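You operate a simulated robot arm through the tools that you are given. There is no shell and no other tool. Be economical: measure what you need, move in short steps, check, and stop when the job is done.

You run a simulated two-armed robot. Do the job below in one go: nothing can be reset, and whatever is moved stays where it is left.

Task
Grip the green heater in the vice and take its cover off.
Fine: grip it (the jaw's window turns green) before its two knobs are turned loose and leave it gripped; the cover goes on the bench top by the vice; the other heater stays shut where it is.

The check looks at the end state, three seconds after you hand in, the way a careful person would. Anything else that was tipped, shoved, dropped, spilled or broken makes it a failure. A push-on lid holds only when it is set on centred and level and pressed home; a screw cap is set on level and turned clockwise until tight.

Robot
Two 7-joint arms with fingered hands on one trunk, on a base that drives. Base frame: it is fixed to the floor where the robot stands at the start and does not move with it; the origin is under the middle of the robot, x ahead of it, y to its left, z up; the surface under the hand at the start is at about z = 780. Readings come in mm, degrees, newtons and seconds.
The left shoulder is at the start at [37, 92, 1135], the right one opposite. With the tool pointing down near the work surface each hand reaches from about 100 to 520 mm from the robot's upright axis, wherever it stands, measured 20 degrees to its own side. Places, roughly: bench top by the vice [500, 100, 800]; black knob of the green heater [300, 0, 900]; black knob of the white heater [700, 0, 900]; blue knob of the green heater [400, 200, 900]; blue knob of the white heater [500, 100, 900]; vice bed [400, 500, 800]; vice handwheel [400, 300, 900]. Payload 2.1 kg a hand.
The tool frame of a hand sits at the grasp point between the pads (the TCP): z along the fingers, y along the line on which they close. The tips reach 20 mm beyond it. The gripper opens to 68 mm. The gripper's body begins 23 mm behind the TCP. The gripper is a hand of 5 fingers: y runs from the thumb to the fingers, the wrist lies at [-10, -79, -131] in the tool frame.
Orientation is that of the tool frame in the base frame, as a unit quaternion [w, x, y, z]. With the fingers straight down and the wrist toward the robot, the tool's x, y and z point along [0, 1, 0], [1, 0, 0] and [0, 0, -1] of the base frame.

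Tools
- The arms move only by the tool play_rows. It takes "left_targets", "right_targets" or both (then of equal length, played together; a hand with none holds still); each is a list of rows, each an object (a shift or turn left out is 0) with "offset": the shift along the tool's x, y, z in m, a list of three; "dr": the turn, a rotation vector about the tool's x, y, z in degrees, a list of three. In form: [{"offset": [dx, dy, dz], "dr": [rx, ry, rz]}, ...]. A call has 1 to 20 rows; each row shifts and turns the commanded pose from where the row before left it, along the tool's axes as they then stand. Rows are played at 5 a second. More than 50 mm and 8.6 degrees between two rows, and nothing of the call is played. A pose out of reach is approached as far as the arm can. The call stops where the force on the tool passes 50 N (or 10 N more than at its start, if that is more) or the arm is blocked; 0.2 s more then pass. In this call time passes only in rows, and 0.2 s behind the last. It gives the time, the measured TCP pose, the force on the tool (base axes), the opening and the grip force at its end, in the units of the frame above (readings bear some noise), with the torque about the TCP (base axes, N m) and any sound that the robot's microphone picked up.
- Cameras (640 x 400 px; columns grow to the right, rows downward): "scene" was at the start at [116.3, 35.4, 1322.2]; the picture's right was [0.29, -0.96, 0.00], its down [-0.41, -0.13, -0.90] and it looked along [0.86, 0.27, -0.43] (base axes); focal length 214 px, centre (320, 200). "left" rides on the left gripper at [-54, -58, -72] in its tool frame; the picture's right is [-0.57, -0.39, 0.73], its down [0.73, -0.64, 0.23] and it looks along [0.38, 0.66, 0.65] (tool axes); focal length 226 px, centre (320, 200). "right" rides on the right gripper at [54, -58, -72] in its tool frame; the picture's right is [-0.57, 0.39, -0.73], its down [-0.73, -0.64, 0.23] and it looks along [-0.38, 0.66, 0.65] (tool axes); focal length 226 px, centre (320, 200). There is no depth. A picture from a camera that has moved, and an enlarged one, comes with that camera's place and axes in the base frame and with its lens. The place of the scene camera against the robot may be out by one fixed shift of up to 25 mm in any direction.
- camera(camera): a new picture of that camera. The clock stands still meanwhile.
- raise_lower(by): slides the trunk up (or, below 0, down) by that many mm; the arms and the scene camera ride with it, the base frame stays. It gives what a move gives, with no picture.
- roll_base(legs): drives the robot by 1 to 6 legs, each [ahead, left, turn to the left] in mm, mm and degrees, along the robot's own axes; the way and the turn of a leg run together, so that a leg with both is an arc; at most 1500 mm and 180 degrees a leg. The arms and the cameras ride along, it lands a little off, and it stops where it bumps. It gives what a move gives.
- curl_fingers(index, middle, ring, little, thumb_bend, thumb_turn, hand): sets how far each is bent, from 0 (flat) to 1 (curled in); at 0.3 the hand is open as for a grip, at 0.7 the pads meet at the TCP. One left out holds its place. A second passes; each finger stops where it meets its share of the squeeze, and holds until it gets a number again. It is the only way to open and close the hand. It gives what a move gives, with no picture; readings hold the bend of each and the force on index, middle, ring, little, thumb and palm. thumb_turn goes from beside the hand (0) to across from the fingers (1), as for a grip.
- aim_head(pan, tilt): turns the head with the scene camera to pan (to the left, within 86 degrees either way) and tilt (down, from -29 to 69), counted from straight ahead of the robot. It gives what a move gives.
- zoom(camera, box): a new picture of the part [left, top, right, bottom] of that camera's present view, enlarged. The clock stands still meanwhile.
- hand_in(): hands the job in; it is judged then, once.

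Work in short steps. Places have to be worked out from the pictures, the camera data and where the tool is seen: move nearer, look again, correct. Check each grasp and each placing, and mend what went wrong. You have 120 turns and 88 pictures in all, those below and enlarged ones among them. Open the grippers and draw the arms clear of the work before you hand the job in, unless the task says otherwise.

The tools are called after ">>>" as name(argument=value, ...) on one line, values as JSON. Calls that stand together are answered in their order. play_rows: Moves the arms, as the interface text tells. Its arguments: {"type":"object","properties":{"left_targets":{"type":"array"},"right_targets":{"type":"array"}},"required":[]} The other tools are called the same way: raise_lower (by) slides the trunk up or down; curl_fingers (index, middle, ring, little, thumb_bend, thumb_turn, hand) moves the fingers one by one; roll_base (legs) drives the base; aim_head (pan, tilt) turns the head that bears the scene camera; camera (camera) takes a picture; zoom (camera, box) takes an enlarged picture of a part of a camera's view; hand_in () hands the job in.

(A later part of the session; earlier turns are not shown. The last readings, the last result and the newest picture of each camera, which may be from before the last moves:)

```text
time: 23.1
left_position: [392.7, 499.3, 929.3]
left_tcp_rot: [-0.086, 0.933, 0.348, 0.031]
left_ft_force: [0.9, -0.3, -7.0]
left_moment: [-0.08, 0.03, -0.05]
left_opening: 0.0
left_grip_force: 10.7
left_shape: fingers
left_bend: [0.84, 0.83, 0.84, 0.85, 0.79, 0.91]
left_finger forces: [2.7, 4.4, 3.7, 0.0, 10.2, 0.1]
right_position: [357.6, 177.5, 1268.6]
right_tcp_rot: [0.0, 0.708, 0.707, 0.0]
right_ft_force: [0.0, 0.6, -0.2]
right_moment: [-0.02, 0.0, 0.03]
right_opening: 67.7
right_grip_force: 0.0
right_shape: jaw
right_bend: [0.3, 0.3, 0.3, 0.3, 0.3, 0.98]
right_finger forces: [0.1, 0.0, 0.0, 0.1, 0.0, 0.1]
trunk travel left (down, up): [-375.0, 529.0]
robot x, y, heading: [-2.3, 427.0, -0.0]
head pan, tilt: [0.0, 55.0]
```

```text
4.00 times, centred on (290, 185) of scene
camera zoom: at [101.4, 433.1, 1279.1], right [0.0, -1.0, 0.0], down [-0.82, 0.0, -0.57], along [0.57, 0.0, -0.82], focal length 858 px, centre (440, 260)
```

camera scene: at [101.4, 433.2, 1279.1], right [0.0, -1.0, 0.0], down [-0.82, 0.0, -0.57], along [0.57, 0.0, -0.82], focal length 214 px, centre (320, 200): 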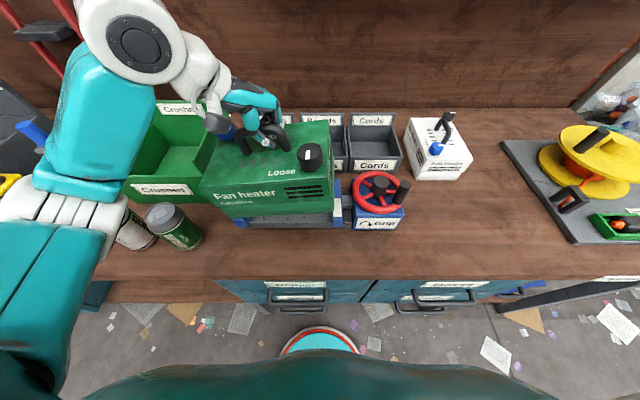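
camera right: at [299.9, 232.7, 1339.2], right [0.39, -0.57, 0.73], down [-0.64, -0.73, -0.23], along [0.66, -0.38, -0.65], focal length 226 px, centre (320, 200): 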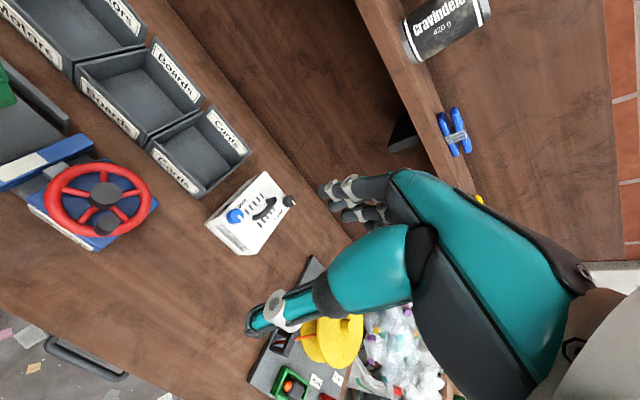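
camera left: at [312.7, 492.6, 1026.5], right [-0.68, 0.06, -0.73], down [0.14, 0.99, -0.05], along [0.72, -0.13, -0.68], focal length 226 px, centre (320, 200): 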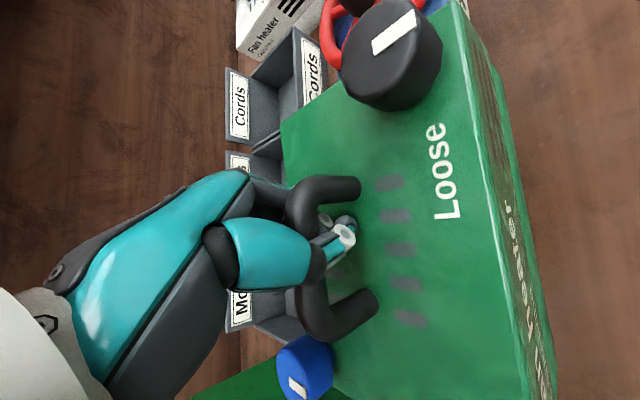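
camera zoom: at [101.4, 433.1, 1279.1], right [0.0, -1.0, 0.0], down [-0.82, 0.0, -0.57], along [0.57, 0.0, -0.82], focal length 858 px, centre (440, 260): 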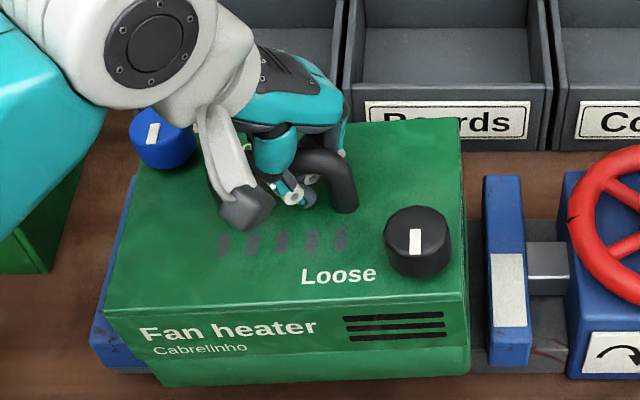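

Still hanging; I lower another 8 mm.

>>> play_rows(left_targets=[{"offset": [-0.0011, 0.0012, 0.0036]}, {"offset": [-0.0004, 0.0005, 0.004]}, {}])

>>> zoom(camera="scene", box=[210, 135, 370, 235])

```text
time: 23.9
left_position: [392.7, 497.6, 921.4]
left_tcp_rot: [-0.084, 0.933, 0.348, 0.032]
left_ft_force: [-0.3, -2.2, -5.2]
left_moment: [0.02, -0.01, 0.06]
left_opening: 0.0
left_grip_force: 10.6
left_shape: fingers
left_bend: [0.84, 0.83, 0.84, 0.85, 0.8, 0.91]
left_finger forces: [3.2, 3.7, 3.2, 0.0, 10.8, 0.0]
right_position: [357.3, 178.0, 1268.8]
right_tcp_rot: [0.0, 0.708, 0.707, 0.0]
right_ft_force: [0.4, 0.3, -0.4]
right_moment: [-0.01, 0.01, 0.02]
right_opening: 67.8
right_grip_force: 0.1
right_shape: jaw
right_bend: [0.3, 0.3, 0.3, 0.3, 0.3, 0.98]
right_finger forces: [0.0, 0.0, 0.0, 0.1, 0.0, 0.0]
trunk travel left (down, up): [-375.0, 529.0]
robot x, y, heading: [-0.2, 424.6, 0.1]
head pan, tilt: [0.0, 55.0]
```

```text
4.00 times, centred on (290, 185) of scene
camera zoom: at [101.1, 432.8, 1279.2], right [0.0, -1.0, 0.0], down [-0.82, 0.0, -0.57], along [0.57, 0.0, -0.82], focal length 858 px, centre (440, 260)
```

zoom: 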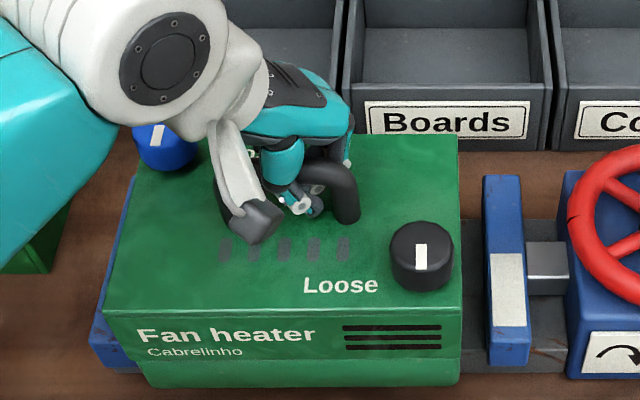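

The left end has touched down and the heater has levelled, resting near the fixed left jaw. I lower a few mm more to set it fully.

>>> play_rows(left_targets=[{"offset": [-0.0003, 0.0004, 0.003]}, {"offset": [-0.0003, 0.0004, 0.003]}, {}])

>>> zoom(camera="scene", box=[210, 135, 370, 235])

```text
time: 24.7
left_position: [392.0, 497.1, 914.7]
left_tcp_rot: [-0.085, 0.933, 0.348, 0.033]
left_ft_force: [2.1, -1.3, 3.4]
left_moment: [-0.06, 0.04, 0.07]
left_opening: 0.0
left_grip_force: 2.2
left_shape: fingers
left_bend: [0.84, 0.85, 0.85, 0.85, 0.81, 0.91]
left_finger forces: [3.9, 0.8, 0.0, 0.0, 0.1, 0.0]
right_position: [357.7, 178.3, 1268.6]
right_tcp_rot: [0.0, 0.708, 0.706, 0.0]
right_ft_force: [0.5, 0.5, 0.9]
right_moment: [0.01, -0.01, 0.03]
right_opening: 67.9
right_grip_force: 0.1
right_shape: jaw
right_bend: [0.3, 0.3, 0.3, 0.3, 0.3, 0.98]
right_finger forces: [0.0, 0.1, 0.0, 0.0, 0.1, 0.0]
trunk travel left (down, up): [-375.0, 529.0]
robot x, y, heading: [-0.2, 426.1, 0.2]
head pan, tilt: [0.0, 55.0]
```

```text
4.00 times, centred on (290, 185) of scene
camera zoom: at [100.9, 432.8, 1279.2], right [0.0, -1.0, 0.0], down [-0.82, 0.0, -0.57], along [0.57, 0.0, -0.82], focal length 858 px, centre (440, 260)
```

zoom: 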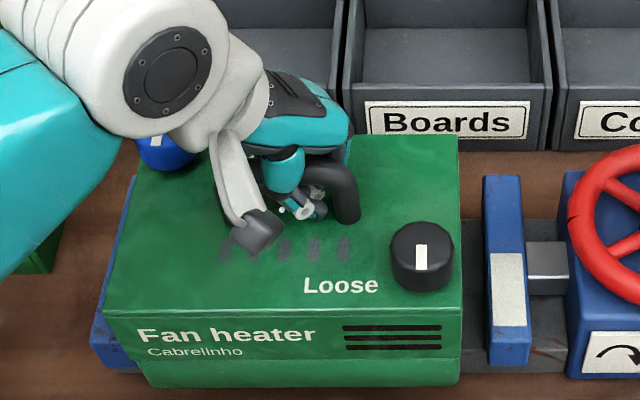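

It's down: load off, level. I open the left hand.

>>> curl_fingers(hand="left", index=0.3, middle=0.3, ring=0.3, little=0.3, thumb_bend=0.2, thumb_turn=0.98)

>>> camera(camera="left")

```text
time: 25.7
left_position: [391.4, 499.2, 916.1]
left_tcp_rot: [-0.084, 0.933, 0.348, 0.033]
left_ft_force: [-2.9, 7.7, 26.1]
left_moment: [-0.07, -0.25, 0.01]
left_opening: 37.7
left_grip_force: 13.1
left_shape: fingers
left_bend: [0.75, 0.41, 0.3, 0.3, 0.2, 0.95]
left_finger forces: [13.1, 10.9, 2.4, 0.0, 0.1, 0.0]
right_position: [355.6, 178.5, 1269.1]
right_tcp_rot: [0.001, 0.708, 0.707, 0.0]
right_ft_force: [0.4, -0.9, 0.1]
right_moment: [0.0, 0.01, 0.02]
right_opening: 67.4
right_grip_force: 0.0
right_shape: jaw
right_bend: [0.3, 0.3, 0.3, 0.3, 0.3, 0.98]
right_finger forces: [0.0, 0.1, 0.0, 0.1, 0.1, 0.0]
trunk travel left (down, up): [-375.0, 529.0]
robot x, y, heading: [-2.1, 424.5, 0.1]
head pan, tilt: [0.0, 55.0]
```

```text
54 pictures are left
camera left: at [310.4, 494.7, 987.5], right [-0.68, 0.05, -0.73], down [0.13, 0.99, -0.05], along [0.72, -0.13, -0.68], focal length 226 px, centre (320, 200)
```

left: 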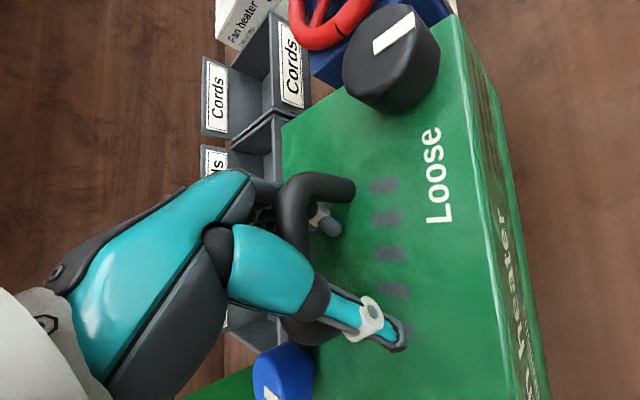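

Index and middle are blocked by the heater's top as they straighten. I rise 5 mm to give them room.

>>> play_rows(left_targets=[{"offset": [0.0003, -0.0004, -0.003]}, {"offset": [0.0003, -0.0004, -0.003]}, {}])

>>> curl_fingers(hand="left", index=0.3, middle=0.3)

```text
time: 26.5
left_position: [391.6, 497.3, 919.9]
left_tcp_rot: [-0.086, 0.933, 0.348, 0.031]
left_ft_force: [-0.6, 0.5, 6.1]
left_moment: [-0.15, -0.18, 0.0]
left_opening: 67.4
left_grip_force: 3.6
left_shape: fingers
left_bend: [0.3, 0.3, 0.3, 0.3, 0.2, 0.95]
left_finger forces: [0.0, 6.5, 0.0, 0.0, 0.0, 0.1]
right_position: [356.5, 178.8, 1268.5]
right_tcp_rot: [0.0, 0.708, 0.706, 0.0]
right_ft_force: [0.5, 0.5, -1.4]
right_moment: [0.0, -0.01, 0.0]
right_opening: 67.9
right_grip_force: 0.0
right_shape: jaw
right_bend: [0.3, 0.3, 0.3, 0.3, 0.3, 0.98]
right_finger forces: [0.0, 0.0, 0.0, 0.1, 0.1, 0.0]
trunk travel left (down, up): [-375.0, 529.0]
robot x, y, heading: [-2.2, 424.8, -0.2]
head pan, tilt: [0.0, 55.0]
```

```text
time: 27.5
left_position: [391.7, 497.6, 922.0]
left_tcp_rot: [-0.085, 0.933, 0.347, 0.032]
left_ft_force: [-0.8, -0.5, 1.9]
left_moment: [0.02, -0.01, 0.0]
left_opening: 67.8
left_grip_force: 0.7
left_shape: fingers
left_bend: [0.3, 0.3, 0.3, 0.3, 0.2, 0.95]
left_finger forces: [0.0, 1.0, 0.1, 0.1, 0.1, 0.1]
right_position: [357.5, 177.9, 1267.5]
right_tcp_rot: [0.0, 0.708, 0.707, 0.001]
right_ft_force: [0.0, -0.8, -1.1]
right_moment: [0.02, -0.03, 0.01]
right_opening: 67.7
right_grip_force: 0.1
right_shape: jaw
right_bend: [0.3, 0.3, 0.3, 0.3, 0.3, 0.98]
right_finger forces: [0.0, 0.0, 0.1, 0.1, 0.1, 0.0]
trunk travel left (down, up): [-375.0, 529.0]
robot x, y, heading: [0.8, 423.3, 0.2]
head pan, tilt: [0.0, 55.0]
```

Open now. I lift the left hand straight back along its fingers, then look.

>>> play_rows(left_targets=[{"offset": [0, 0, -0.01]}, {"offset": [0, 0, -0.02]}, {"offset": [0, 0, -0.03]}, {"offset": [0, 0, -0.04]}, {"offset": [0, 0, -0.04]}, {"offset": [0, 0, -0.04]}])

>>> camera(camera="scene")

>>> camera(camera="left")

```text
time: 28.9
left_position: [393.0, 464.8, 1098.4]
left_tcp_rot: [-0.085, 0.933, 0.348, 0.031]
left_ft_force: [-0.5, -0.4, -0.4]
left_moment: [0.02, 0.0, -0.04]
left_opening: 67.6
left_grip_force: 0.1
left_shape: fingers
left_bend: [0.3, 0.3, 0.3, 0.3, 0.2, 0.95]
left_finger forces: [0.0, 0.1, 0.0, 0.0, 0.0, 0.0]
right_position: [357.0, 178.6, 1266.6]
right_tcp_rot: [0.0, 0.708, 0.707, 0.0]
right_ft_force: [-0.3, -0.4, 0.6]
right_moment: [-0.01, 0.0, -0.01]
right_opening: 67.9
right_grip_force: 0.0
right_shape: jaw
right_bend: [0.3, 0.3, 0.3, 0.3, 0.3, 0.98]
right_finger forces: [0.0, 0.1, 0.0, 0.0, 0.0, 0.0]
trunk travel left (down, up): [-375.0, 529.0]
robot x, y, heading: [6.0, 425.9, 0.0]
head pan, tilt: [0.0, 55.0]
```

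```text
53 pictures are left
camera scene: at [100.8, 432.9, 1279.2], right [0.0, -1.0, 0.0], down [-0.82, 0.0, -0.57], along [0.57, 0.0, -0.82], focal length 214 px, centre (320, 200)
```

scene: 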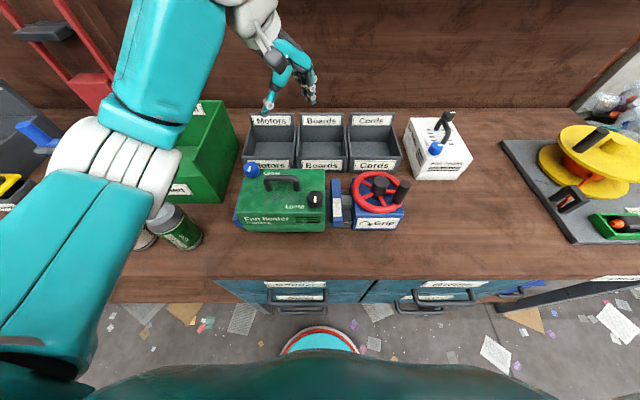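

```text
52 pictures are left
camera left: at [312.6, 460.4, 1170.0], right [-0.68, 0.06, -0.73], down [0.14, 0.99, -0.05], along [0.72, -0.13, -0.68], focal length 226 px, centre (320, 200)
```

left: 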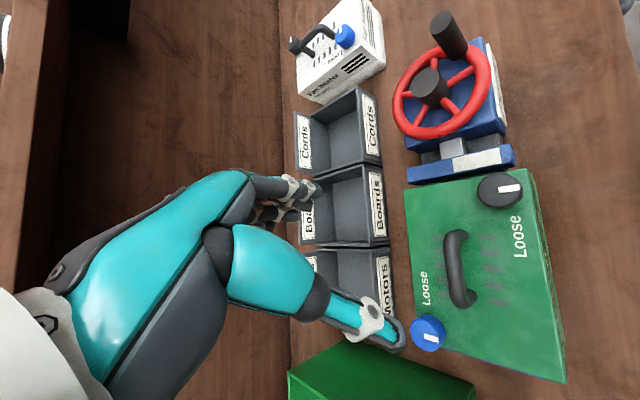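

The heater is seated. Triangulating: wheel hub top at (398, 298, 900) and crank peg at about (361, 265), z 885–938, radius 50. I bring the right hand above the peg and move the left hand aside.

>>> play_rows(left_targets=[{"offset": [0.017, -0.02, 0.0]}, {"offset": [0.017, -0.02, 0.0]}, {"offset": [0.017, -0.02, 0.0]}, {"offset": [0.017, -0.02, 0.0]}, {}, {}, {}, {}, {}], right_targets=[{"offset": [0.03, 0, 0]}, {"offset": [0.03, 0, 0]}, {"offset": [0.026, 0.003, 0.02]}, {"offset": [0, 0, 0.04]}, {"offset": [0, 0, 0.04]}, {"offset": [0, 0, 0.04]}, {"offset": [0, 0, 0.04]}, {"offset": [0, 0, 0.04]}, {"offset": [0, 0, 0.04]}])

>>> camera(camera="right")

>>> zoom(camera="scene", box=[220, 115, 440, 250])

```text
time: 30.9
left_position: [394.2, 568.6, 1117.5]
left_tcp_rot: [-0.085, 0.933, 0.348, 0.032]
left_ft_force: [0.4, -0.6, 0.0]
left_moment: [0.0, -0.01, -0.01]
left_opening: 67.7
left_grip_force: 0.2
left_shape: fingers
left_bend: [0.3, 0.3, 0.3, 0.3, 0.2, 0.95]
left_finger forces: [0.0, 0.0, 0.1, 0.0, 0.0, 0.0]
right_position: [360.3, 264.1, 1008.6]
right_tcp_rot: [0.001, 0.708, 0.706, 0.0]
right_ft_force: [1.2, 0.0, 0.6]
right_moment: [0.03, 0.0, 0.05]
right_opening: 68.0
right_grip_force: 0.1
right_shape: jaw
right_bend: [0.3, 0.3, 0.3, 0.3, 0.3, 0.98]
right_finger forces: [0.0, 0.0, 0.1, 0.0, 0.0, 0.0]
trunk travel left (down, up): [-375.0, 529.0]
robot x, y, heading: [1.1, 424.9, -0.2]
head pan, tilt: [0.0, 55.0]
```

```text
51 pictures are left
camera right: at [302.0, 319.2, 1079.6], right [0.39, -0.57, 0.73], down [-0.64, -0.73, -0.23], along [0.66, -0.38, -0.65], focal length 226 px, centre (320, 200)
```

right: 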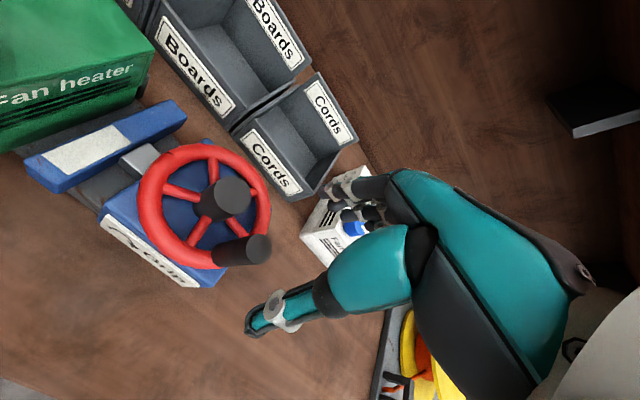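

```text
2.91 times, centred on (330, 182) of scene
camera zoom: at [100.9, 433.0, 1279.2], right [0.0, -1.0, 0.0], down [-0.82, 0.0, -0.57], along [0.57, 0.0, -0.82], focal length 624 px, centre (291, 251)
```

zoom: 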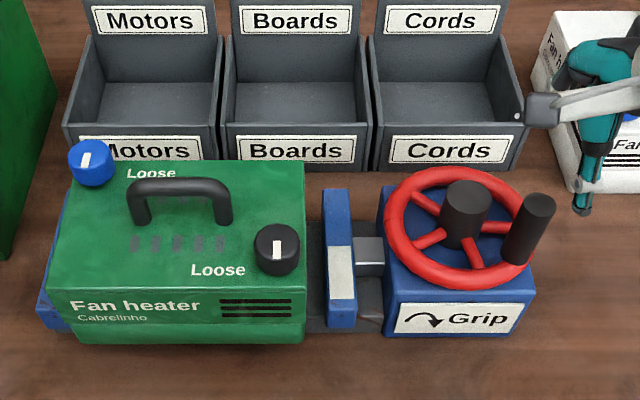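

From the right-hand camera: peg ≈ (366, 262), hub ≈ (404, 292). I lower around the peg to z ≈ 926.

>>> play_rows(right_targets=[{"offset": [-0.002, 0.006, 0.03]}, {"offset": [0, 0, 0.03]}, {}])

>>> camera(camera="right")

```text
time: 31.7
left_position: [392.1, 569.6, 1117.0]
left_tcp_rot: [-0.085, 0.933, 0.347, 0.031]
left_ft_force: [-0.3, -0.1, -0.2]
left_moment: [0.02, -0.02, -0.02]
left_opening: 68.0
left_grip_force: 0.0
left_shape: fingers
left_bend: [0.3, 0.3, 0.3, 0.3, 0.2, 0.95]
left_finger forces: [0.0, 0.0, 0.1, 0.0, 0.1, 0.0]
right_position: [366.9, 261.4, 947.8]
right_tcp_rot: [0.0, 0.707, 0.707, 0.0]
right_ft_force: [0.4, 0.5, -0.4]
right_moment: [-0.01, -0.04, 0.01]
right_opening: 67.4
right_grip_force: 0.0
right_shape: jaw
right_bend: [0.3, 0.3, 0.3, 0.3, 0.3, 0.98]
right_finger forces: [0.1, 0.0, 0.0, 0.0, 0.0, 0.0]
trunk travel left (down, up): [-375.0, 529.0]
robot x, y, heading: [-0.4, 429.1, -0.1]
head pan, tilt: [0.0, 55.0]
```

```text
49 pictures are left
camera right: at [309.1, 316.2, 1018.7], right [0.39, -0.57, 0.73], down [-0.64, -0.73, -0.23], along [0.66, -0.38, -0.65], focal length 226 px, centre (320, 200)
```

right: 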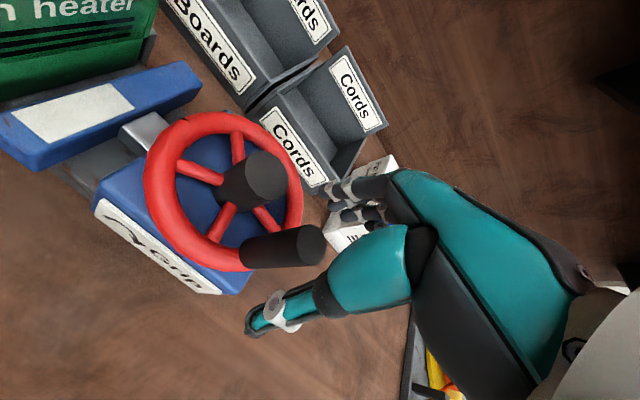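

Refined: peg at (368, 260), top z ≈ 932. I lower to TCP z ≈ 918 and close on the peg.

>>> play_rows(right_targets=[{"offset": [-0.001, 0.001, 0.015]}, {"offset": [0, 0, 0.014]}, {}])

>>> curl_fingers(hand="right", index=0.7, middle=0.7, ring=0.7, little=0.7, thumb_bend=0.7)

>>> camera(camera="right")

```text
time: 32.5
left_position: [391.9, 568.8, 1117.5]
left_tcp_rot: [-0.085, 0.933, 0.347, 0.031]
left_ft_force: [0.0, 0.4, -0.1]
left_moment: [0.0, 0.02, 0.0]
left_opening: 67.5
left_grip_force: 0.0
left_shape: fingers
left_bend: [0.3, 0.3, 0.3, 0.3, 0.2, 0.95]
left_finger forces: [0.0, 0.0, 0.0, 0.0, 0.1, 0.0]
right_position: [368.0, 260.9, 918.3]
right_tcp_rot: [0.0, 0.707, 0.707, 0.0]
right_ft_force: [-0.2, -0.1, -0.4]
right_moment: [-0.02, 0.01, 0.02]
right_opening: 67.7
right_grip_force: 0.1
right_shape: jaw
right_bend: [0.3, 0.3, 0.3, 0.3, 0.3, 0.98]
right_finger forces: [0.0, 0.0, 0.0, 0.0, 0.1, 0.1]
trunk travel left (down, up): [-375.0, 529.0]
robot x, y, heading: [3.2, 423.1, 0.2]
head pan, tilt: [0.0, 55.0]
```

```text
time: 33.5
left_position: [393.2, 569.0, 1117.7]
left_tcp_rot: [-0.085, 0.933, 0.348, 0.031]
left_ft_force: [-0.1, 0.4, 0.6]
left_moment: [0.0, 0.0, 0.0]
left_opening: 67.8
left_grip_force: 0.0
left_shape: fingers
left_bend: [0.3, 0.3, 0.3, 0.3, 0.2, 0.95]
left_finger forces: [0.0, 0.0, 0.0, 0.0, 0.0, 0.0]
right_position: [368.0, 262.0, 918.1]
right_tcp_rot: [0.0, 0.708, 0.706, 0.0]
right_ft_force: [4.7, 2.9, -0.2]
right_moment: [0.04, -0.06, 0.03]
right_opening: 9.0
right_grip_force: 5.9
right_shape: fingers
right_bend: [0.6, 0.61, 0.7, 0.7, 0.64, 0.97]
right_finger forces: [4.2, 4.2, 0.0, 0.0, 2.7, 0.0]
trunk travel left (down, up): [-375.0, 529.0]
robot x, y, heading: [3.6, 425.6, -0.2]
head pan, tilt: [0.0, 55.0]
```

```text
48 pictures are left
camera right: at [310.0, 315.3, 989.5], right [0.39, -0.57, 0.73], down [-0.64, -0.73, -0.23], along [0.66, -0.38, -0.65], focal length 226 px, centre (320, 200)
```

right: 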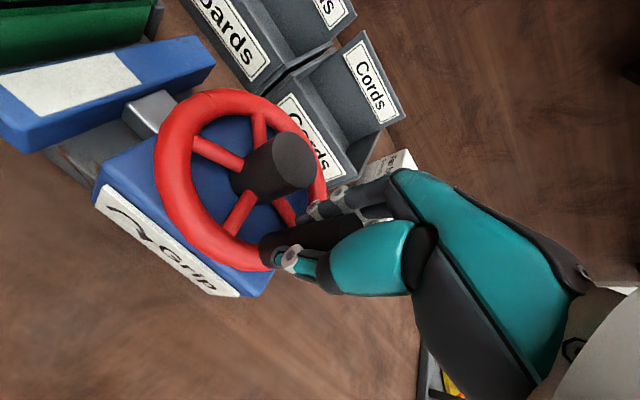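

The peg is held. I turn it clockwise about (403.5, 290.5) in 10° steps, first 50°, and check forces.

>>> play_rows(right_targets=[{"offset": [0.00645, -0.0044, 0]}, {"offset": [0.00725, -0.0034, 0]}, {"offset": [0.0078, -0.0021, 0]}, {"offset": [0.008, -0.0007, 0]}, {"offset": [0.008, 0.0007, 0]}, {"offset": [0.0078, 0.0021, 0]}])

>>> zoom(camera="scene", box=[220, 115, 440, 250])

>>> camera(camera="right")

```text
time: 34.9
left_position: [393.4, 568.2, 1116.8]
left_tcp_rot: [-0.085, 0.933, 0.347, 0.031]
left_ft_force: [0.6, -0.4, -1.0]
left_moment: [0.01, 0.0, 0.02]
left_opening: 67.8
left_grip_force: 0.0
left_shape: fingers
left_bend: [0.3, 0.3, 0.3, 0.3, 0.2, 0.95]
left_finger forces: [0.0, 0.0, 0.0, 0.0, 0.0, 0.1]
right_position: [359.0, 306.2, 920.4]
right_tcp_rot: [0.0, 0.707, 0.707, 0.0]
right_ft_force: [2.4, -1.8, -2.8]
right_moment: [-0.03, 0.0, -0.02]
right_opening: 0.4
right_grip_force: 2.8
right_shape: fingers
right_bend: [0.7, 0.65, 0.68, 0.7, 0.67, 0.96]
right_finger forces: [0.0, 2.1, 2.1, 0.0, 1.1, 0.0]
trunk travel left (down, up): [-375.0, 529.0]
robot x, y, heading: [1.1, 425.3, -0.1]
head pan, tilt: [0.0, 55.0]
```

```text
2.91 times, centred on (330, 182) of scene
camera zoom: at [101.2, 432.6, 1279.1], right [0.0, -1.0, 0.0], down [-0.82, 0.0, -0.57], along [0.57, 0.0, -0.82], focal length 624 px, centre (291, 251)
```

zoom: 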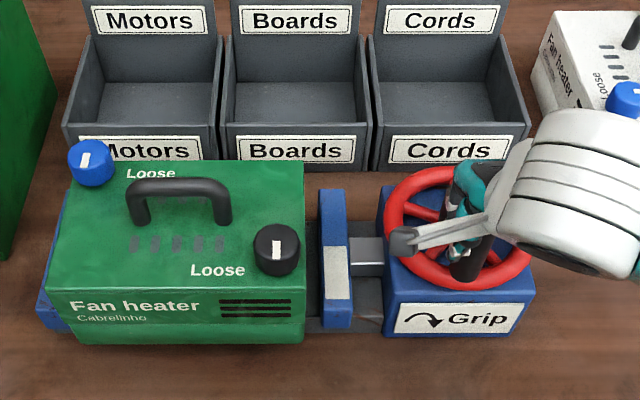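

```text
46 pictures are left
camera right: at [301.9, 360.4, 991.1], right [0.39, -0.57, 0.73], down [-0.64, -0.73, -0.23], along [0.66, -0.38, -0.65], focal length 226 px, centre (320, 200)
```

right: 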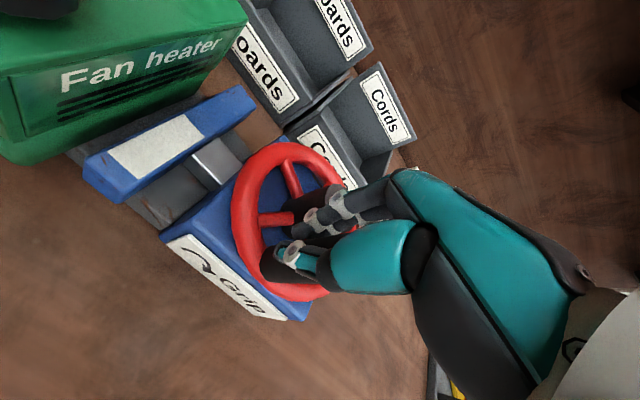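

The jaw moved left, so the direction is right, but the peg slips a bit in the grip. I squeeze harder and go on through the next 70°.

>>> curl_fingers(hand="right", index=0.9, middle=0.9, ring=0.9, little=0.9, thumb_bend=0.85)

>>> play_rows(right_targets=[{"offset": [0.0073, 0.0034, 0]}, {"offset": [0.0066, 0.0046, 0]}, {"offset": [0.0056, 0.0056, 0]}, {"offset": [0.0046, 0.0066, 0]}, {"offset": [0.0034, 0.0073, 0]}, {"offset": [0.0021, 0.0077, 0]}, {"offset": [0.0007, 0.008, 0]}])

>>> zoom(camera="scene", box=[220, 115, 440, 250])

>>> camera(camera="right")

```text
time: 35.9
left_position: [394.5, 569.5, 1116.7]
left_tcp_rot: [-0.085, 0.933, 0.348, 0.03]
left_ft_force: [-0.4, -0.4, 0.8]
left_moment: [0.01, 0.01, 0.03]
left_opening: 67.7
left_grip_force: 0.0
left_shape: fingers
left_bend: [0.3, 0.3, 0.3, 0.3, 0.2, 0.95]
left_finger forces: [0.0, 0.1, 0.0, 0.0, 0.0, 0.0]
right_position: [361.6, 306.2, 919.2]
right_tcp_rot: [-0.001, 0.708, 0.707, -0.001]
right_ft_force: [14.8, -1.0, -16.4]
right_moment: [0.1, -0.12, 0.15]
right_opening: 0.0
right_grip_force: 27.7
right_shape: fingers
right_bend: [0.84, 0.73, 0.74, 0.9, 0.74, 0.96]
right_finger forces: [24.4, 8.8, 19.8, 1.7, 1.8, 0.0]
trunk travel left (down, up): [-375.0, 529.0]
robot x, y, heading: [-1.6, 429.0, -0.4]
head pan, tilt: [0.0, 55.0]
```

```text
time: 37.5
left_position: [392.5, 571.1, 1116.7]
left_tcp_rot: [-0.085, 0.933, 0.348, 0.031]
left_ft_force: [-0.1, 0.1, -0.5]
left_moment: [0.0, 0.0, -0.01]
left_opening: 67.6
left_grip_force: 0.1
left_shape: fingers
left_bend: [0.3, 0.3, 0.3, 0.3, 0.2, 0.95]
left_finger forces: [0.1, 0.0, 0.0, 0.0, 0.0, 0.0]
right_position: [403.9, 340.0, 921.7]
right_tcp_rot: [-0.001, 0.706, 0.708, 0.002]
right_ft_force: [-2.2, 13.3, -9.6]
right_moment: [-0.2, -0.06, -0.12]
right_opening: 5.6
right_grip_force: 36.1
right_shape: fingers
right_bend: [0.87, 0.76, 0.77, 0.9, 0.84, 0.86]
right_finger forces: [24.2, 3.8, 25.2, 0.1, 19.0, 0.0]
trunk travel left (down, up): [-375.0, 529.0]
robot x, y, heading: [3.5, 424.4, 0.0]
head pan, tilt: [0.0, 55.0]
```

```text
2.91 times, centred on (330, 182) of scene
camera zoom: at [101.4, 435.1, 1279.3], right [0.0, -1.0, 0.0], down [-0.82, 0.0, -0.57], along [0.57, 0.0, -0.82], focal length 624 px, centre (291, 251)
```

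zoom: 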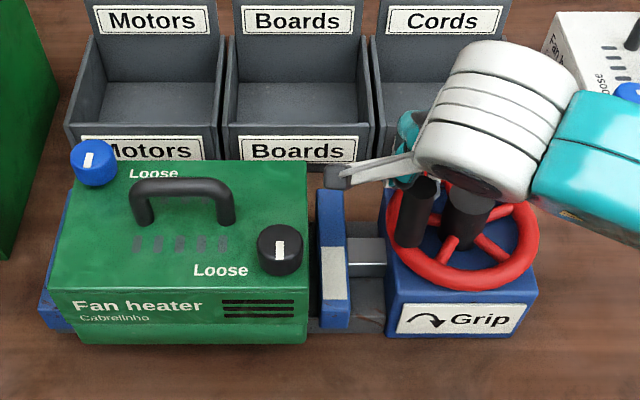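

```text
44 pictures are left
camera right: at [346.1, 394.3, 991.8], right [0.39, -0.57, 0.73], down [-0.64, -0.73, -0.23], along [0.67, -0.37, -0.65], focal length 226 px, centre (320, 200)
```

right: 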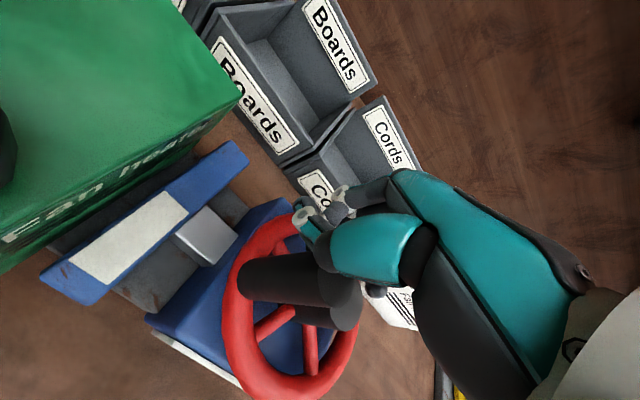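

The peg slipped out of the grip (now at ≈ (383, 336)), but the jaw has closed about half the gap. I'll switch to pushing the peg with a closed fist from behind: first raise the hand and shape it.

>>> play_rows(right_targets=[{"offset": [0, 0, -0.02]}, {"offset": [0, 0, -0.03]}, {"offset": [-0.02, -0.015, 0]}, {"offset": [-0.02, -0.018, 0]}, {"offset": [-0.014, -0.016, 0]}, {}])

>>> curl_fingers(hand="right", index=0.72, middle=0.72, ring=1.0, little=1.0, thumb_bend=0.7, thumb_turn=0.98)

>>> camera(camera="right")

```text
time: 38.9
left_position: [392.8, 567.9, 1118.1]
left_tcp_rot: [-0.086, 0.933, 0.347, 0.032]
left_ft_force: [0.1, -0.7, 0.2]
left_moment: [-0.01, -0.02, -0.02]
left_opening: 67.8
left_grip_force: 0.2
left_shape: fingers
left_bend: [0.3, 0.3, 0.3, 0.3, 0.2, 0.95]
left_finger forces: [0.1, 0.1, 0.0, 0.1, 0.0, 0.0]
right_position: [351.6, 283.5, 968.8]
right_tcp_rot: [0.0, 0.708, 0.706, 0.0]
right_ft_force: [-0.6, -0.3, -0.3]
right_moment: [-0.04, 0.02, 0.05]
right_opening: 7.8
right_grip_force: 0.0
right_shape: fingers
right_bend: [0.88, 0.78, 0.8, 0.9, 0.85, 0.92]
right_finger forces: [0.1, 0.0, 0.0, 0.1, 0.0, 0.1]
trunk travel left (down, up): [-375.0, 529.0]
robot x, y, heading: [0.1, 424.0, -0.1]
head pan, tilt: [0.0, 55.0]
```

```text
time: 39.9
left_position: [391.9, 568.9, 1117.3]
left_tcp_rot: [-0.085, 0.933, 0.348, 0.031]
left_ft_force: [0.1, 0.9, 1.0]
left_moment: [0.01, 0.02, -0.03]
left_opening: 67.6
left_grip_force: 0.1
left_shape: fingers
left_bend: [0.3, 0.3, 0.3, 0.3, 0.2, 0.95]
left_finger forces: [0.0, 0.0, 0.0, 0.1, 0.0, 0.1]
right_position: [353.9, 283.4, 968.7]
right_tcp_rot: [0.0, 0.708, 0.707, 0.0]
right_ft_force: [0.3, 0.7, -0.2]
right_moment: [0.0, 0.01, -0.02]
right_opening: 0.1
right_grip_force: 0.1
right_shape: fingers
right_bend: [0.74, 0.72, 1.0, 1.0, 0.74, 0.94]
right_finger forces: [0.0, 0.0, 0.1, 0.1, 0.0, 0.0]
trunk travel left (down, up): [-375.0, 529.0]
robot x, y, heading: [-1.8, 426.9, -0.1]
head pan, tilt: [0.0, 55.0]
```

```text
43 pictures are left
camera right: at [295.4, 337.8, 1039.9], right [0.39, -0.57, 0.73], down [-0.64, -0.73, -0.23], along [0.66, -0.38, -0.65], focal length 226 px, centre (320, 200)
```

right: 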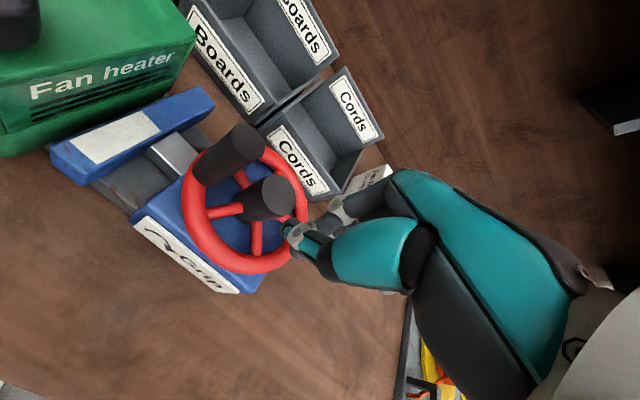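

Peg at (385, 335), hub (404.5, 292). I lower the fist behind the peg and push it along the circle.

>>> play_rows(right_targets=[{"offset": [0, 0, 0.025]}, {"offset": [0, 0, 0.026]}, {"offset": [0.008, 0.004, 0]}, {"offset": [0.0082, 0.0007, 0]}, {"offset": [0.0079, 0.0021, 0]}, {"offset": [0.0074, 0.0035, 0]}, {"offset": [0.0067, 0.0047, 0]}, {"offset": [0.0058, 0.0058, 0]}, {"offset": [0.0047, 0.0067, 0]}])

>>> camera(camera="right")

```text
time: 41.9
left_position: [392.6, 569.4, 1117.9]
left_tcp_rot: [-0.087, 0.933, 0.347, 0.032]
left_ft_force: [0.0, 0.4, 0.4]
left_moment: [-0.01, -0.02, -0.01]
left_opening: 67.8
left_grip_force: 0.2
left_shape: fingers
left_bend: [0.3, 0.3, 0.3, 0.3, 0.2, 0.95]
left_finger forces: [0.0, 0.0, 0.1, 0.0, 0.1, 0.0]
right_position: [379.7, 332.6, 916.7]
right_tcp_rot: [0.0, 0.707, 0.707, 0.0]
right_ft_force: [-1.7, -0.1, 0.9]
right_moment: [0.02, -0.04, -0.05]
right_opening: 0.0
right_grip_force: 0.9
right_shape: fingers
right_bend: [0.73, 0.72, 1.0, 1.0, 0.74, 0.94]
right_finger forces: [1.7, 0.4, 0.0, 0.0, 0.1, 0.1]
trunk travel left (down, up): [-375.0, 529.0]
robot x, y, heading: [-1.4, 424.4, 0.1]
head pan, tilt: [0.0, 55.0]
```

```text
42 pictures are left
camera right: at [322.6, 386.0, 989.5], right [0.39, -0.57, 0.73], down [-0.64, -0.73, -0.23], along [0.66, -0.38, -0.65], focal length 226 px, centre (320, 200)
```

right: 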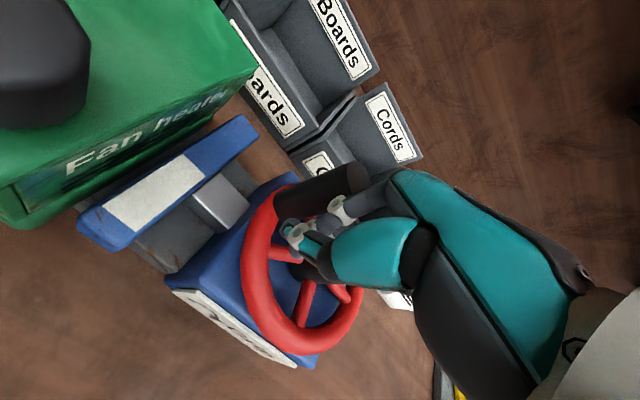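

The push works. I continue along the circle another 50°.

>>> play_rows(right_targets=[{"offset": [0.0035, 0.0074, 0]}, {"offset": [0.0021, 0.0079, 0]}, {"offset": [0.0007, 0.0082, 0]}, {"offset": [-0.0007, 0.0082, 0]}, {"offset": [-0.0021, 0.0079, 0]}])

>>> camera(camera="right")

>>> zoom(camera="scene", box=[220, 115, 440, 250])

```text
time: 42.8
left_position: [390.3, 563.0, 1118.5]
left_tcp_rot: [-0.086, 0.934, 0.345, 0.034]
left_ft_force: [-0.3, -0.6, -0.4]
left_moment: [0.01, 0.01, -0.03]
left_opening: 67.7
left_grip_force: 0.1
left_shape: fingers
left_bend: [0.3, 0.3, 0.3, 0.3, 0.2, 0.95]
left_finger forces: [0.0, 0.1, 0.0, 0.0, 0.1, 0.1]
right_position: [402.6, 327.7, 918.0]
right_tcp_rot: [0.002, 0.714, 0.7, -0.004]
right_ft_force: [-19.2, -25.0, 11.0]
right_moment: [0.34, -0.55, -0.66]
right_opening: 0.0
right_grip_force: 15.2
right_shape: fingers
right_bend: [0.73, 0.72, 1.0, 1.0, 0.74, 0.94]
right_finger forces: [0.1, 30.8, 0.0, 0.0, 0.1, 0.0]
trunk travel left (down, up): [-375.0, 529.0]
robot x, y, heading: [-0.0, 425.9, -0.2]
head pan, tilt: [0.0, 55.0]
stopped in row 4 (right hand): the force on the tool passed its limit at 54 N (the readings are from after the stop); the commanded pose is now the measured one
```

```text
41 pictures are left
camera right: at [346.6, 383.8, 988.9], right [0.38, -0.57, 0.73], down [-0.66, -0.72, -0.22], along [0.65, -0.4, -0.64], focal length 226 px, centre (320, 200)
```

right: 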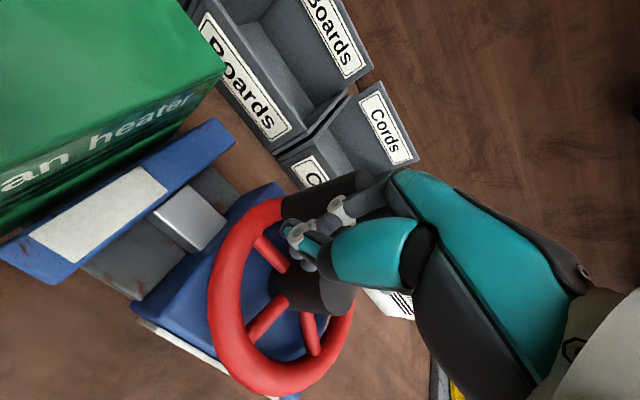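

```text
2.91 times, centred on (330, 182) of scene
camera zoom: at [96.8, 428.5, 1279.6], right [-0.01, -1.0, 0.0], down [-0.82, 0.01, -0.58], along [0.58, 0.0, -0.82], focal length 624 px, centre (291, 251)
```

zoom: 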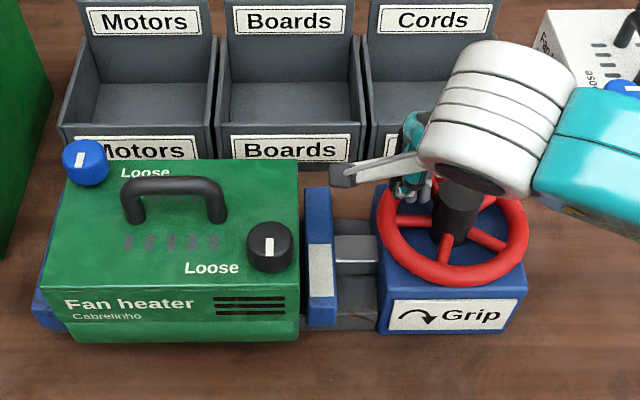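

The fist was wedged inside the peg's circle (peg now at ≈ (427, 337)). I raise, step outward behind the peg on its tangent line, and lower again.

>>> play_rows(right_targets=[{"offset": [0, -0.004, -0.01]}, {"offset": [0, 0, -0.03]}, {"offset": [0.014, -0.006, 0]}, {"offset": [0.012, -0.002, 0]}, {"offset": [0, 0, 0.02]}, {"offset": [0, 0, 0.02]}, {}])

>>> camera(camera="right")

```text
time: 44.4
left_position: [392.8, 567.5, 1118.4]
left_tcp_rot: [-0.085, 0.934, 0.347, 0.031]
left_ft_force: [-0.6, 0.5, 1.1]
left_moment: [-0.02, -0.03, 0.0]
left_opening: 67.9
left_grip_force: 0.1
left_shape: fingers
left_bend: [0.3, 0.3, 0.3, 0.3, 0.2, 0.95]
left_finger forces: [0.1, 0.0, 0.1, 0.1, 0.1, 0.0]
right_position: [393.5, 360.1, 918.2]
right_tcp_rot: [0.002, 0.711, 0.703, -0.003]
right_ft_force: [0.3, 0.1, 0.3]
right_moment: [0.0, -0.01, -0.02]
right_opening: 0.0
right_grip_force: 0.0
right_shape: fingers
right_bend: [0.73, 0.72, 1.0, 1.0, 0.74, 0.94]
right_finger forces: [0.0, 0.0, 0.1, 0.0, 0.0, 0.0]
trunk travel left (down, up): [-375.0, 529.0]
robot x, y, heading: [1.0, 426.7, -0.4]
head pan, tilt: [0.0, 55.0]
```

```text
39 pictures are left
camera right: at [337.9, 415.5, 988.5], right [0.38, -0.57, 0.73], down [-0.65, -0.73, -0.22], along [0.66, -0.39, -0.65], focal length 226 px, centre (320, 200)
```

right: 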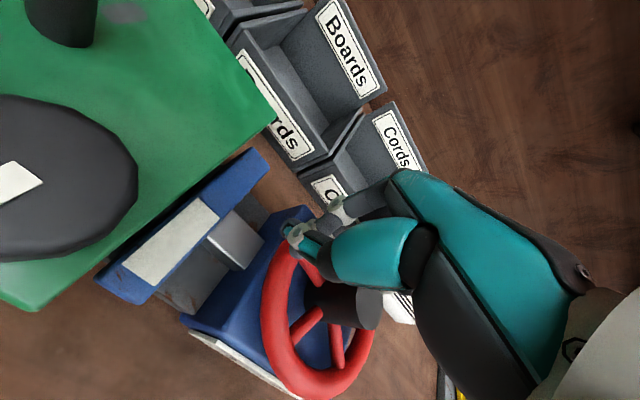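

Now I push forward along the path outside the circle.

>>> play_rows(right_targets=[{"offset": [-0.006, 0.0085, 0]}, {"offset": [-0.004, 0.009, 0]}, {"offset": [-0.0025, 0.0097, 0]}, {"offset": [-0.0037, 0.0094, 0]}, {"offset": [-0.0052, 0.0086, 0]}])

>>> zoom(camera="scene", box=[220, 115, 440, 250])

>>> camera(camera="left")

```text
time: 45.6
left_position: [392.3, 567.1, 1116.3]
left_tcp_rot: [-0.086, 0.934, 0.346, 0.032]
left_ft_force: [0.2, -0.5, -1.3]
left_moment: [0.03, 0.01, -0.05]
left_opening: 67.7
left_grip_force: 0.1
left_shape: fingers
left_bend: [0.3, 0.3, 0.3, 0.3, 0.2, 0.95]
left_finger forces: [0.0, 0.0, 0.0, 0.0, 0.0, 0.0]
right_position: [439.6, 338.6, 916.8]
right_tcp_rot: [0.001, 0.711, 0.703, -0.004]
right_ft_force: [-1.7, 2.3, 0.4]
right_moment: [-0.05, -0.07, -0.04]
right_opening: 0.0
right_grip_force: 1.6
right_shape: fingers
right_bend: [0.73, 0.72, 1.0, 1.0, 0.74, 0.94]
right_finger forces: [0.0, 0.0, 0.0, 2.2, 0.0, 0.1]
trunk travel left (down, up): [-375.0, 529.0]
robot x, y, heading: [3.5, 421.7, -0.2]
head pan, tilt: [0.0, 55.0]
```

```text
2.91 times, centred on (330, 182) of scene
camera zoom: at [100.4, 432.6, 1279.2], right [0.0, -1.0, 0.0], down [-0.82, 0.0, -0.57], along [0.57, 0.0, -0.82], focal length 624 px, centre (291, 251)
```

zoom: 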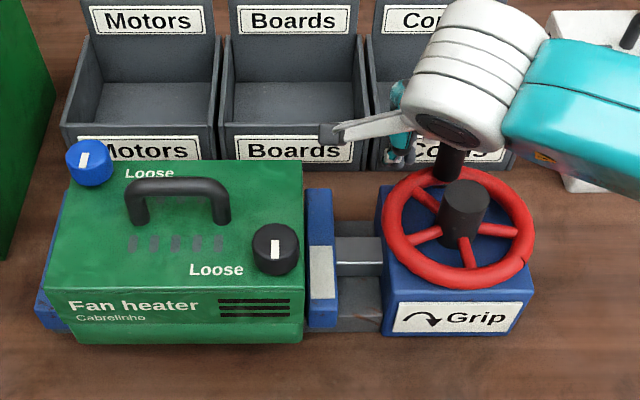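

```text
37 pictures are left
camera left: at [312.5, 563.6, 1189.0], right [-0.68, 0.06, -0.73], down [0.14, 0.99, -0.05], along [0.72, -0.14, -0.68], focal length 226 px, centre (320, 200)
```

left: 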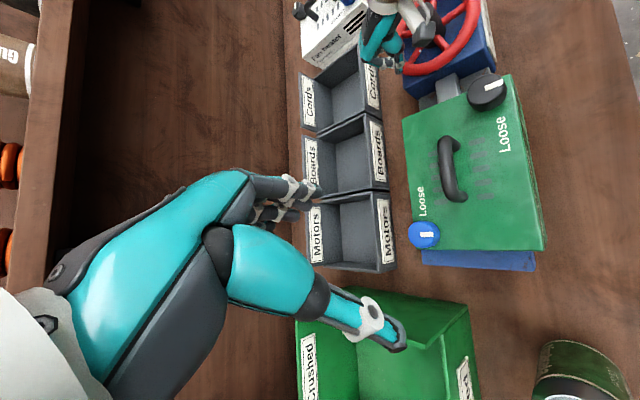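

The wheel keeps turning and the jaw is nearly on the heater. I push on.

>>> play_rows(right_targets=[{"offset": [-0.0066, 0.0066, 0]}, {"offset": [-0.008, 0.0063, 0]}, {"offset": [-0.0088, 0.0049, 0]}, {"offset": [-0.0095, 0.0031, 0]}])

>>> zoom(camera="scene", box=[220, 115, 440, 250])

```text
time: 46.6
left_position: [392.9, 567.1, 1116.5]
left_tcp_rot: [-0.085, 0.934, 0.347, 0.03]
left_ft_force: [-1.0, -0.9, -0.5]
left_moment: [-0.01, -0.01, 0.0]
left_opening: 68.0
left_grip_force: 0.0
left_shape: fingers
left_bend: [0.3, 0.3, 0.3, 0.3, 0.2, 0.95]
left_finger forces: [0.1, 0.1, 0.0, 0.0, 0.0, 0.0]
right_position: [459.8, 305.3, 916.6]
right_tcp_rot: [0.001, 0.712, 0.702, -0.003]
right_ft_force: [0.8, 1.6, 2.5]
right_moment: [-0.1, 0.03, -0.01]
right_opening: 0.0
right_grip_force: 2.1
right_shape: fingers
right_bend: [0.73, 0.72, 1.0, 1.0, 0.74, 0.94]
right_finger forces: [0.0, 0.0, 0.0, 3.6, 0.0, 0.0]
trunk travel left (down, up): [-375.0, 529.0]
robot x, y, heading: [-1.4, 423.1, -0.3]
head pan, tilt: [0.0, 55.0]
```

```text
2.91 times, centred on (330, 182) of scene
camera zoom: at [100.6, 432.6, 1279.2], right [0.0, -1.0, 0.0], down [-0.82, 0.0, -0.57], along [0.57, 0.0, -0.82], focal length 624 px, centre (291, 251)
```

zoom: 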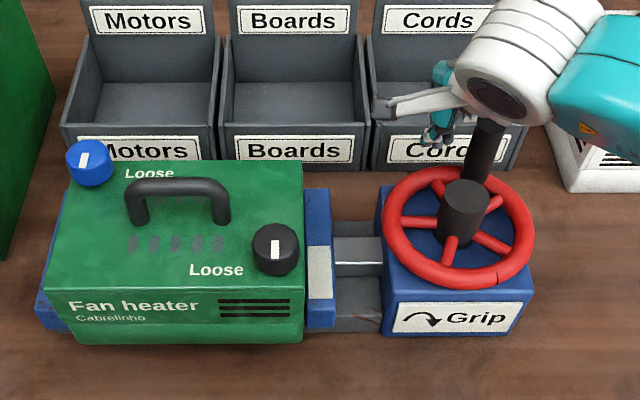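

The jaw now touches; window still white. I continue the push to tighten.

>>> play_rows(right_targets=[{"offset": [-0.009, 0.006, 0]}, {"offset": [-0.008, 0.001, 0]}, {"offset": [-0.008, -0.001, 0]}])

>>> zoom(camera="scene", box=[220, 115, 440, 250])

```text
time: 47.4
left_position: [394.2, 565.8, 1119.0]
left_tcp_rot: [-0.085, 0.934, 0.346, 0.031]
left_ft_force: [0.2, 0.0, -0.3]
left_moment: [-0.02, -0.02, -0.01]
left_opening: 67.5
left_grip_force: 0.0
left_shape: fingers
left_bend: [0.3, 0.3, 0.3, 0.3, 0.2, 0.95]
left_finger forces: [0.0, 0.0, 0.0, 0.1, 0.1, 0.1]
right_position: [465.8, 279.4, 917.4]
right_tcp_rot: [0.0, 0.711, 0.703, -0.005]
right_ft_force: [2.1, -0.1, -0.4]
right_moment: [-0.01, 0.02, 0.05]
right_opening: 0.0
right_grip_force: 1.8
right_shape: fingers
right_bend: [0.73, 0.72, 1.0, 1.0, 0.74, 0.94]
right_finger forces: [0.0, 0.0, 3.1, 0.0, 0.1, 0.0]
trunk travel left (down, up): [-375.0, 529.0]
robot x, y, heading: [2.1, 420.9, -0.4]
head pan, tilt: [0.0, 55.0]
```

```text
2.91 times, centred on (330, 182) of scene
camera zoom: at [101.1, 432.4, 1279.2], right [0.0, -1.0, 0.0], down [-0.82, 0.0, -0.57], along [0.57, 0.0, -0.82], focal length 624 px, centre (291, 251)
```

zoom: 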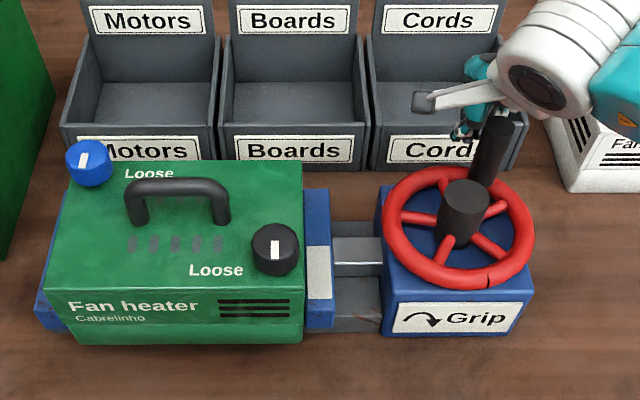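

I check where the peg stands relative to the fist.

>>> camera(camera="right")

```text
34 pictures are left
camera right: at [408.9, 335.2, 988.4], right [0.38, -0.57, 0.73], down [-0.65, -0.73, -0.22], along [0.66, -0.39, -0.65], focal length 226 px, centre (320, 200)
```

right: 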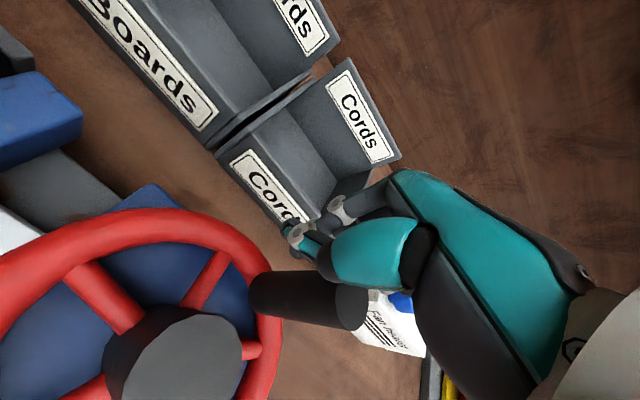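

The fist slid to the outside of the peg (peg ≈ (443, 268)). I step back behind it and push along its tangent again.

>>> play_rows(right_targets=[{"offset": [0.009, -0.002, 0]}, {"offset": [0.01, -0.003, 0]}, {"offset": [-0.007, 0, 0]}, {"offset": [-0.0063, -0.0007, 0]}, {"offset": [-0.0063, -0.0007, 0]}, {"offset": [-0.007, -0.0025, 0]}, {"offset": [-0.007, -0.0025, 0]}, {"offset": [-0.006, -0.0043, 0]}, {"offset": [-0.006, -0.0043, 0]}])

>>> zoom(camera="scene", box=[220, 115, 440, 250])

```text
time: 49.4
left_position: [393.4, 570.2, 1116.9]
left_tcp_rot: [-0.085, 0.934, 0.346, 0.031]
left_ft_force: [0.0, 0.1, -0.4]
left_moment: [-0.03, 0.02, 0.0]
left_opening: 67.5
left_grip_force: 0.3
left_shape: fingers
left_bend: [0.3, 0.3, 0.3, 0.3, 0.2, 0.95]
left_finger forces: [0.0, 0.0, 0.1, 0.1, 0.0, 0.1]
right_position: [446.5, 255.7, 917.3]
right_tcp_rot: [0.001, 0.71, 0.704, -0.003]
right_ft_force: [5.6, 14.3, 1.5]
right_moment: [-0.25, 0.1, -0.28]
right_opening: 0.0
right_grip_force: 7.3
right_shape: fingers
right_bend: [0.73, 0.72, 1.0, 1.0, 0.72, 0.91]
right_finger forces: [0.0, 0.1, 0.1, 0.0, 15.6, 0.1]
trunk travel left (down, up): [-375.0, 529.0]
robot x, y, heading: [-0.2, 423.4, -0.2]
head pan, tilt: [0.0, 55.0]
```

```text
2.91 times, centred on (330, 182) of scene
camera zoom: at [101.4, 434.7, 1279.1], right [0.0, -1.0, 0.0], down [-0.82, 0.0, -0.57], along [0.57, 0.0, -0.82], focal length 624 px, centre (291, 251)
```

zoom: 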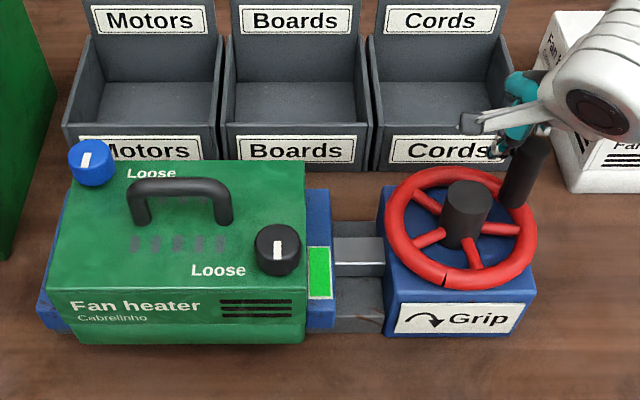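

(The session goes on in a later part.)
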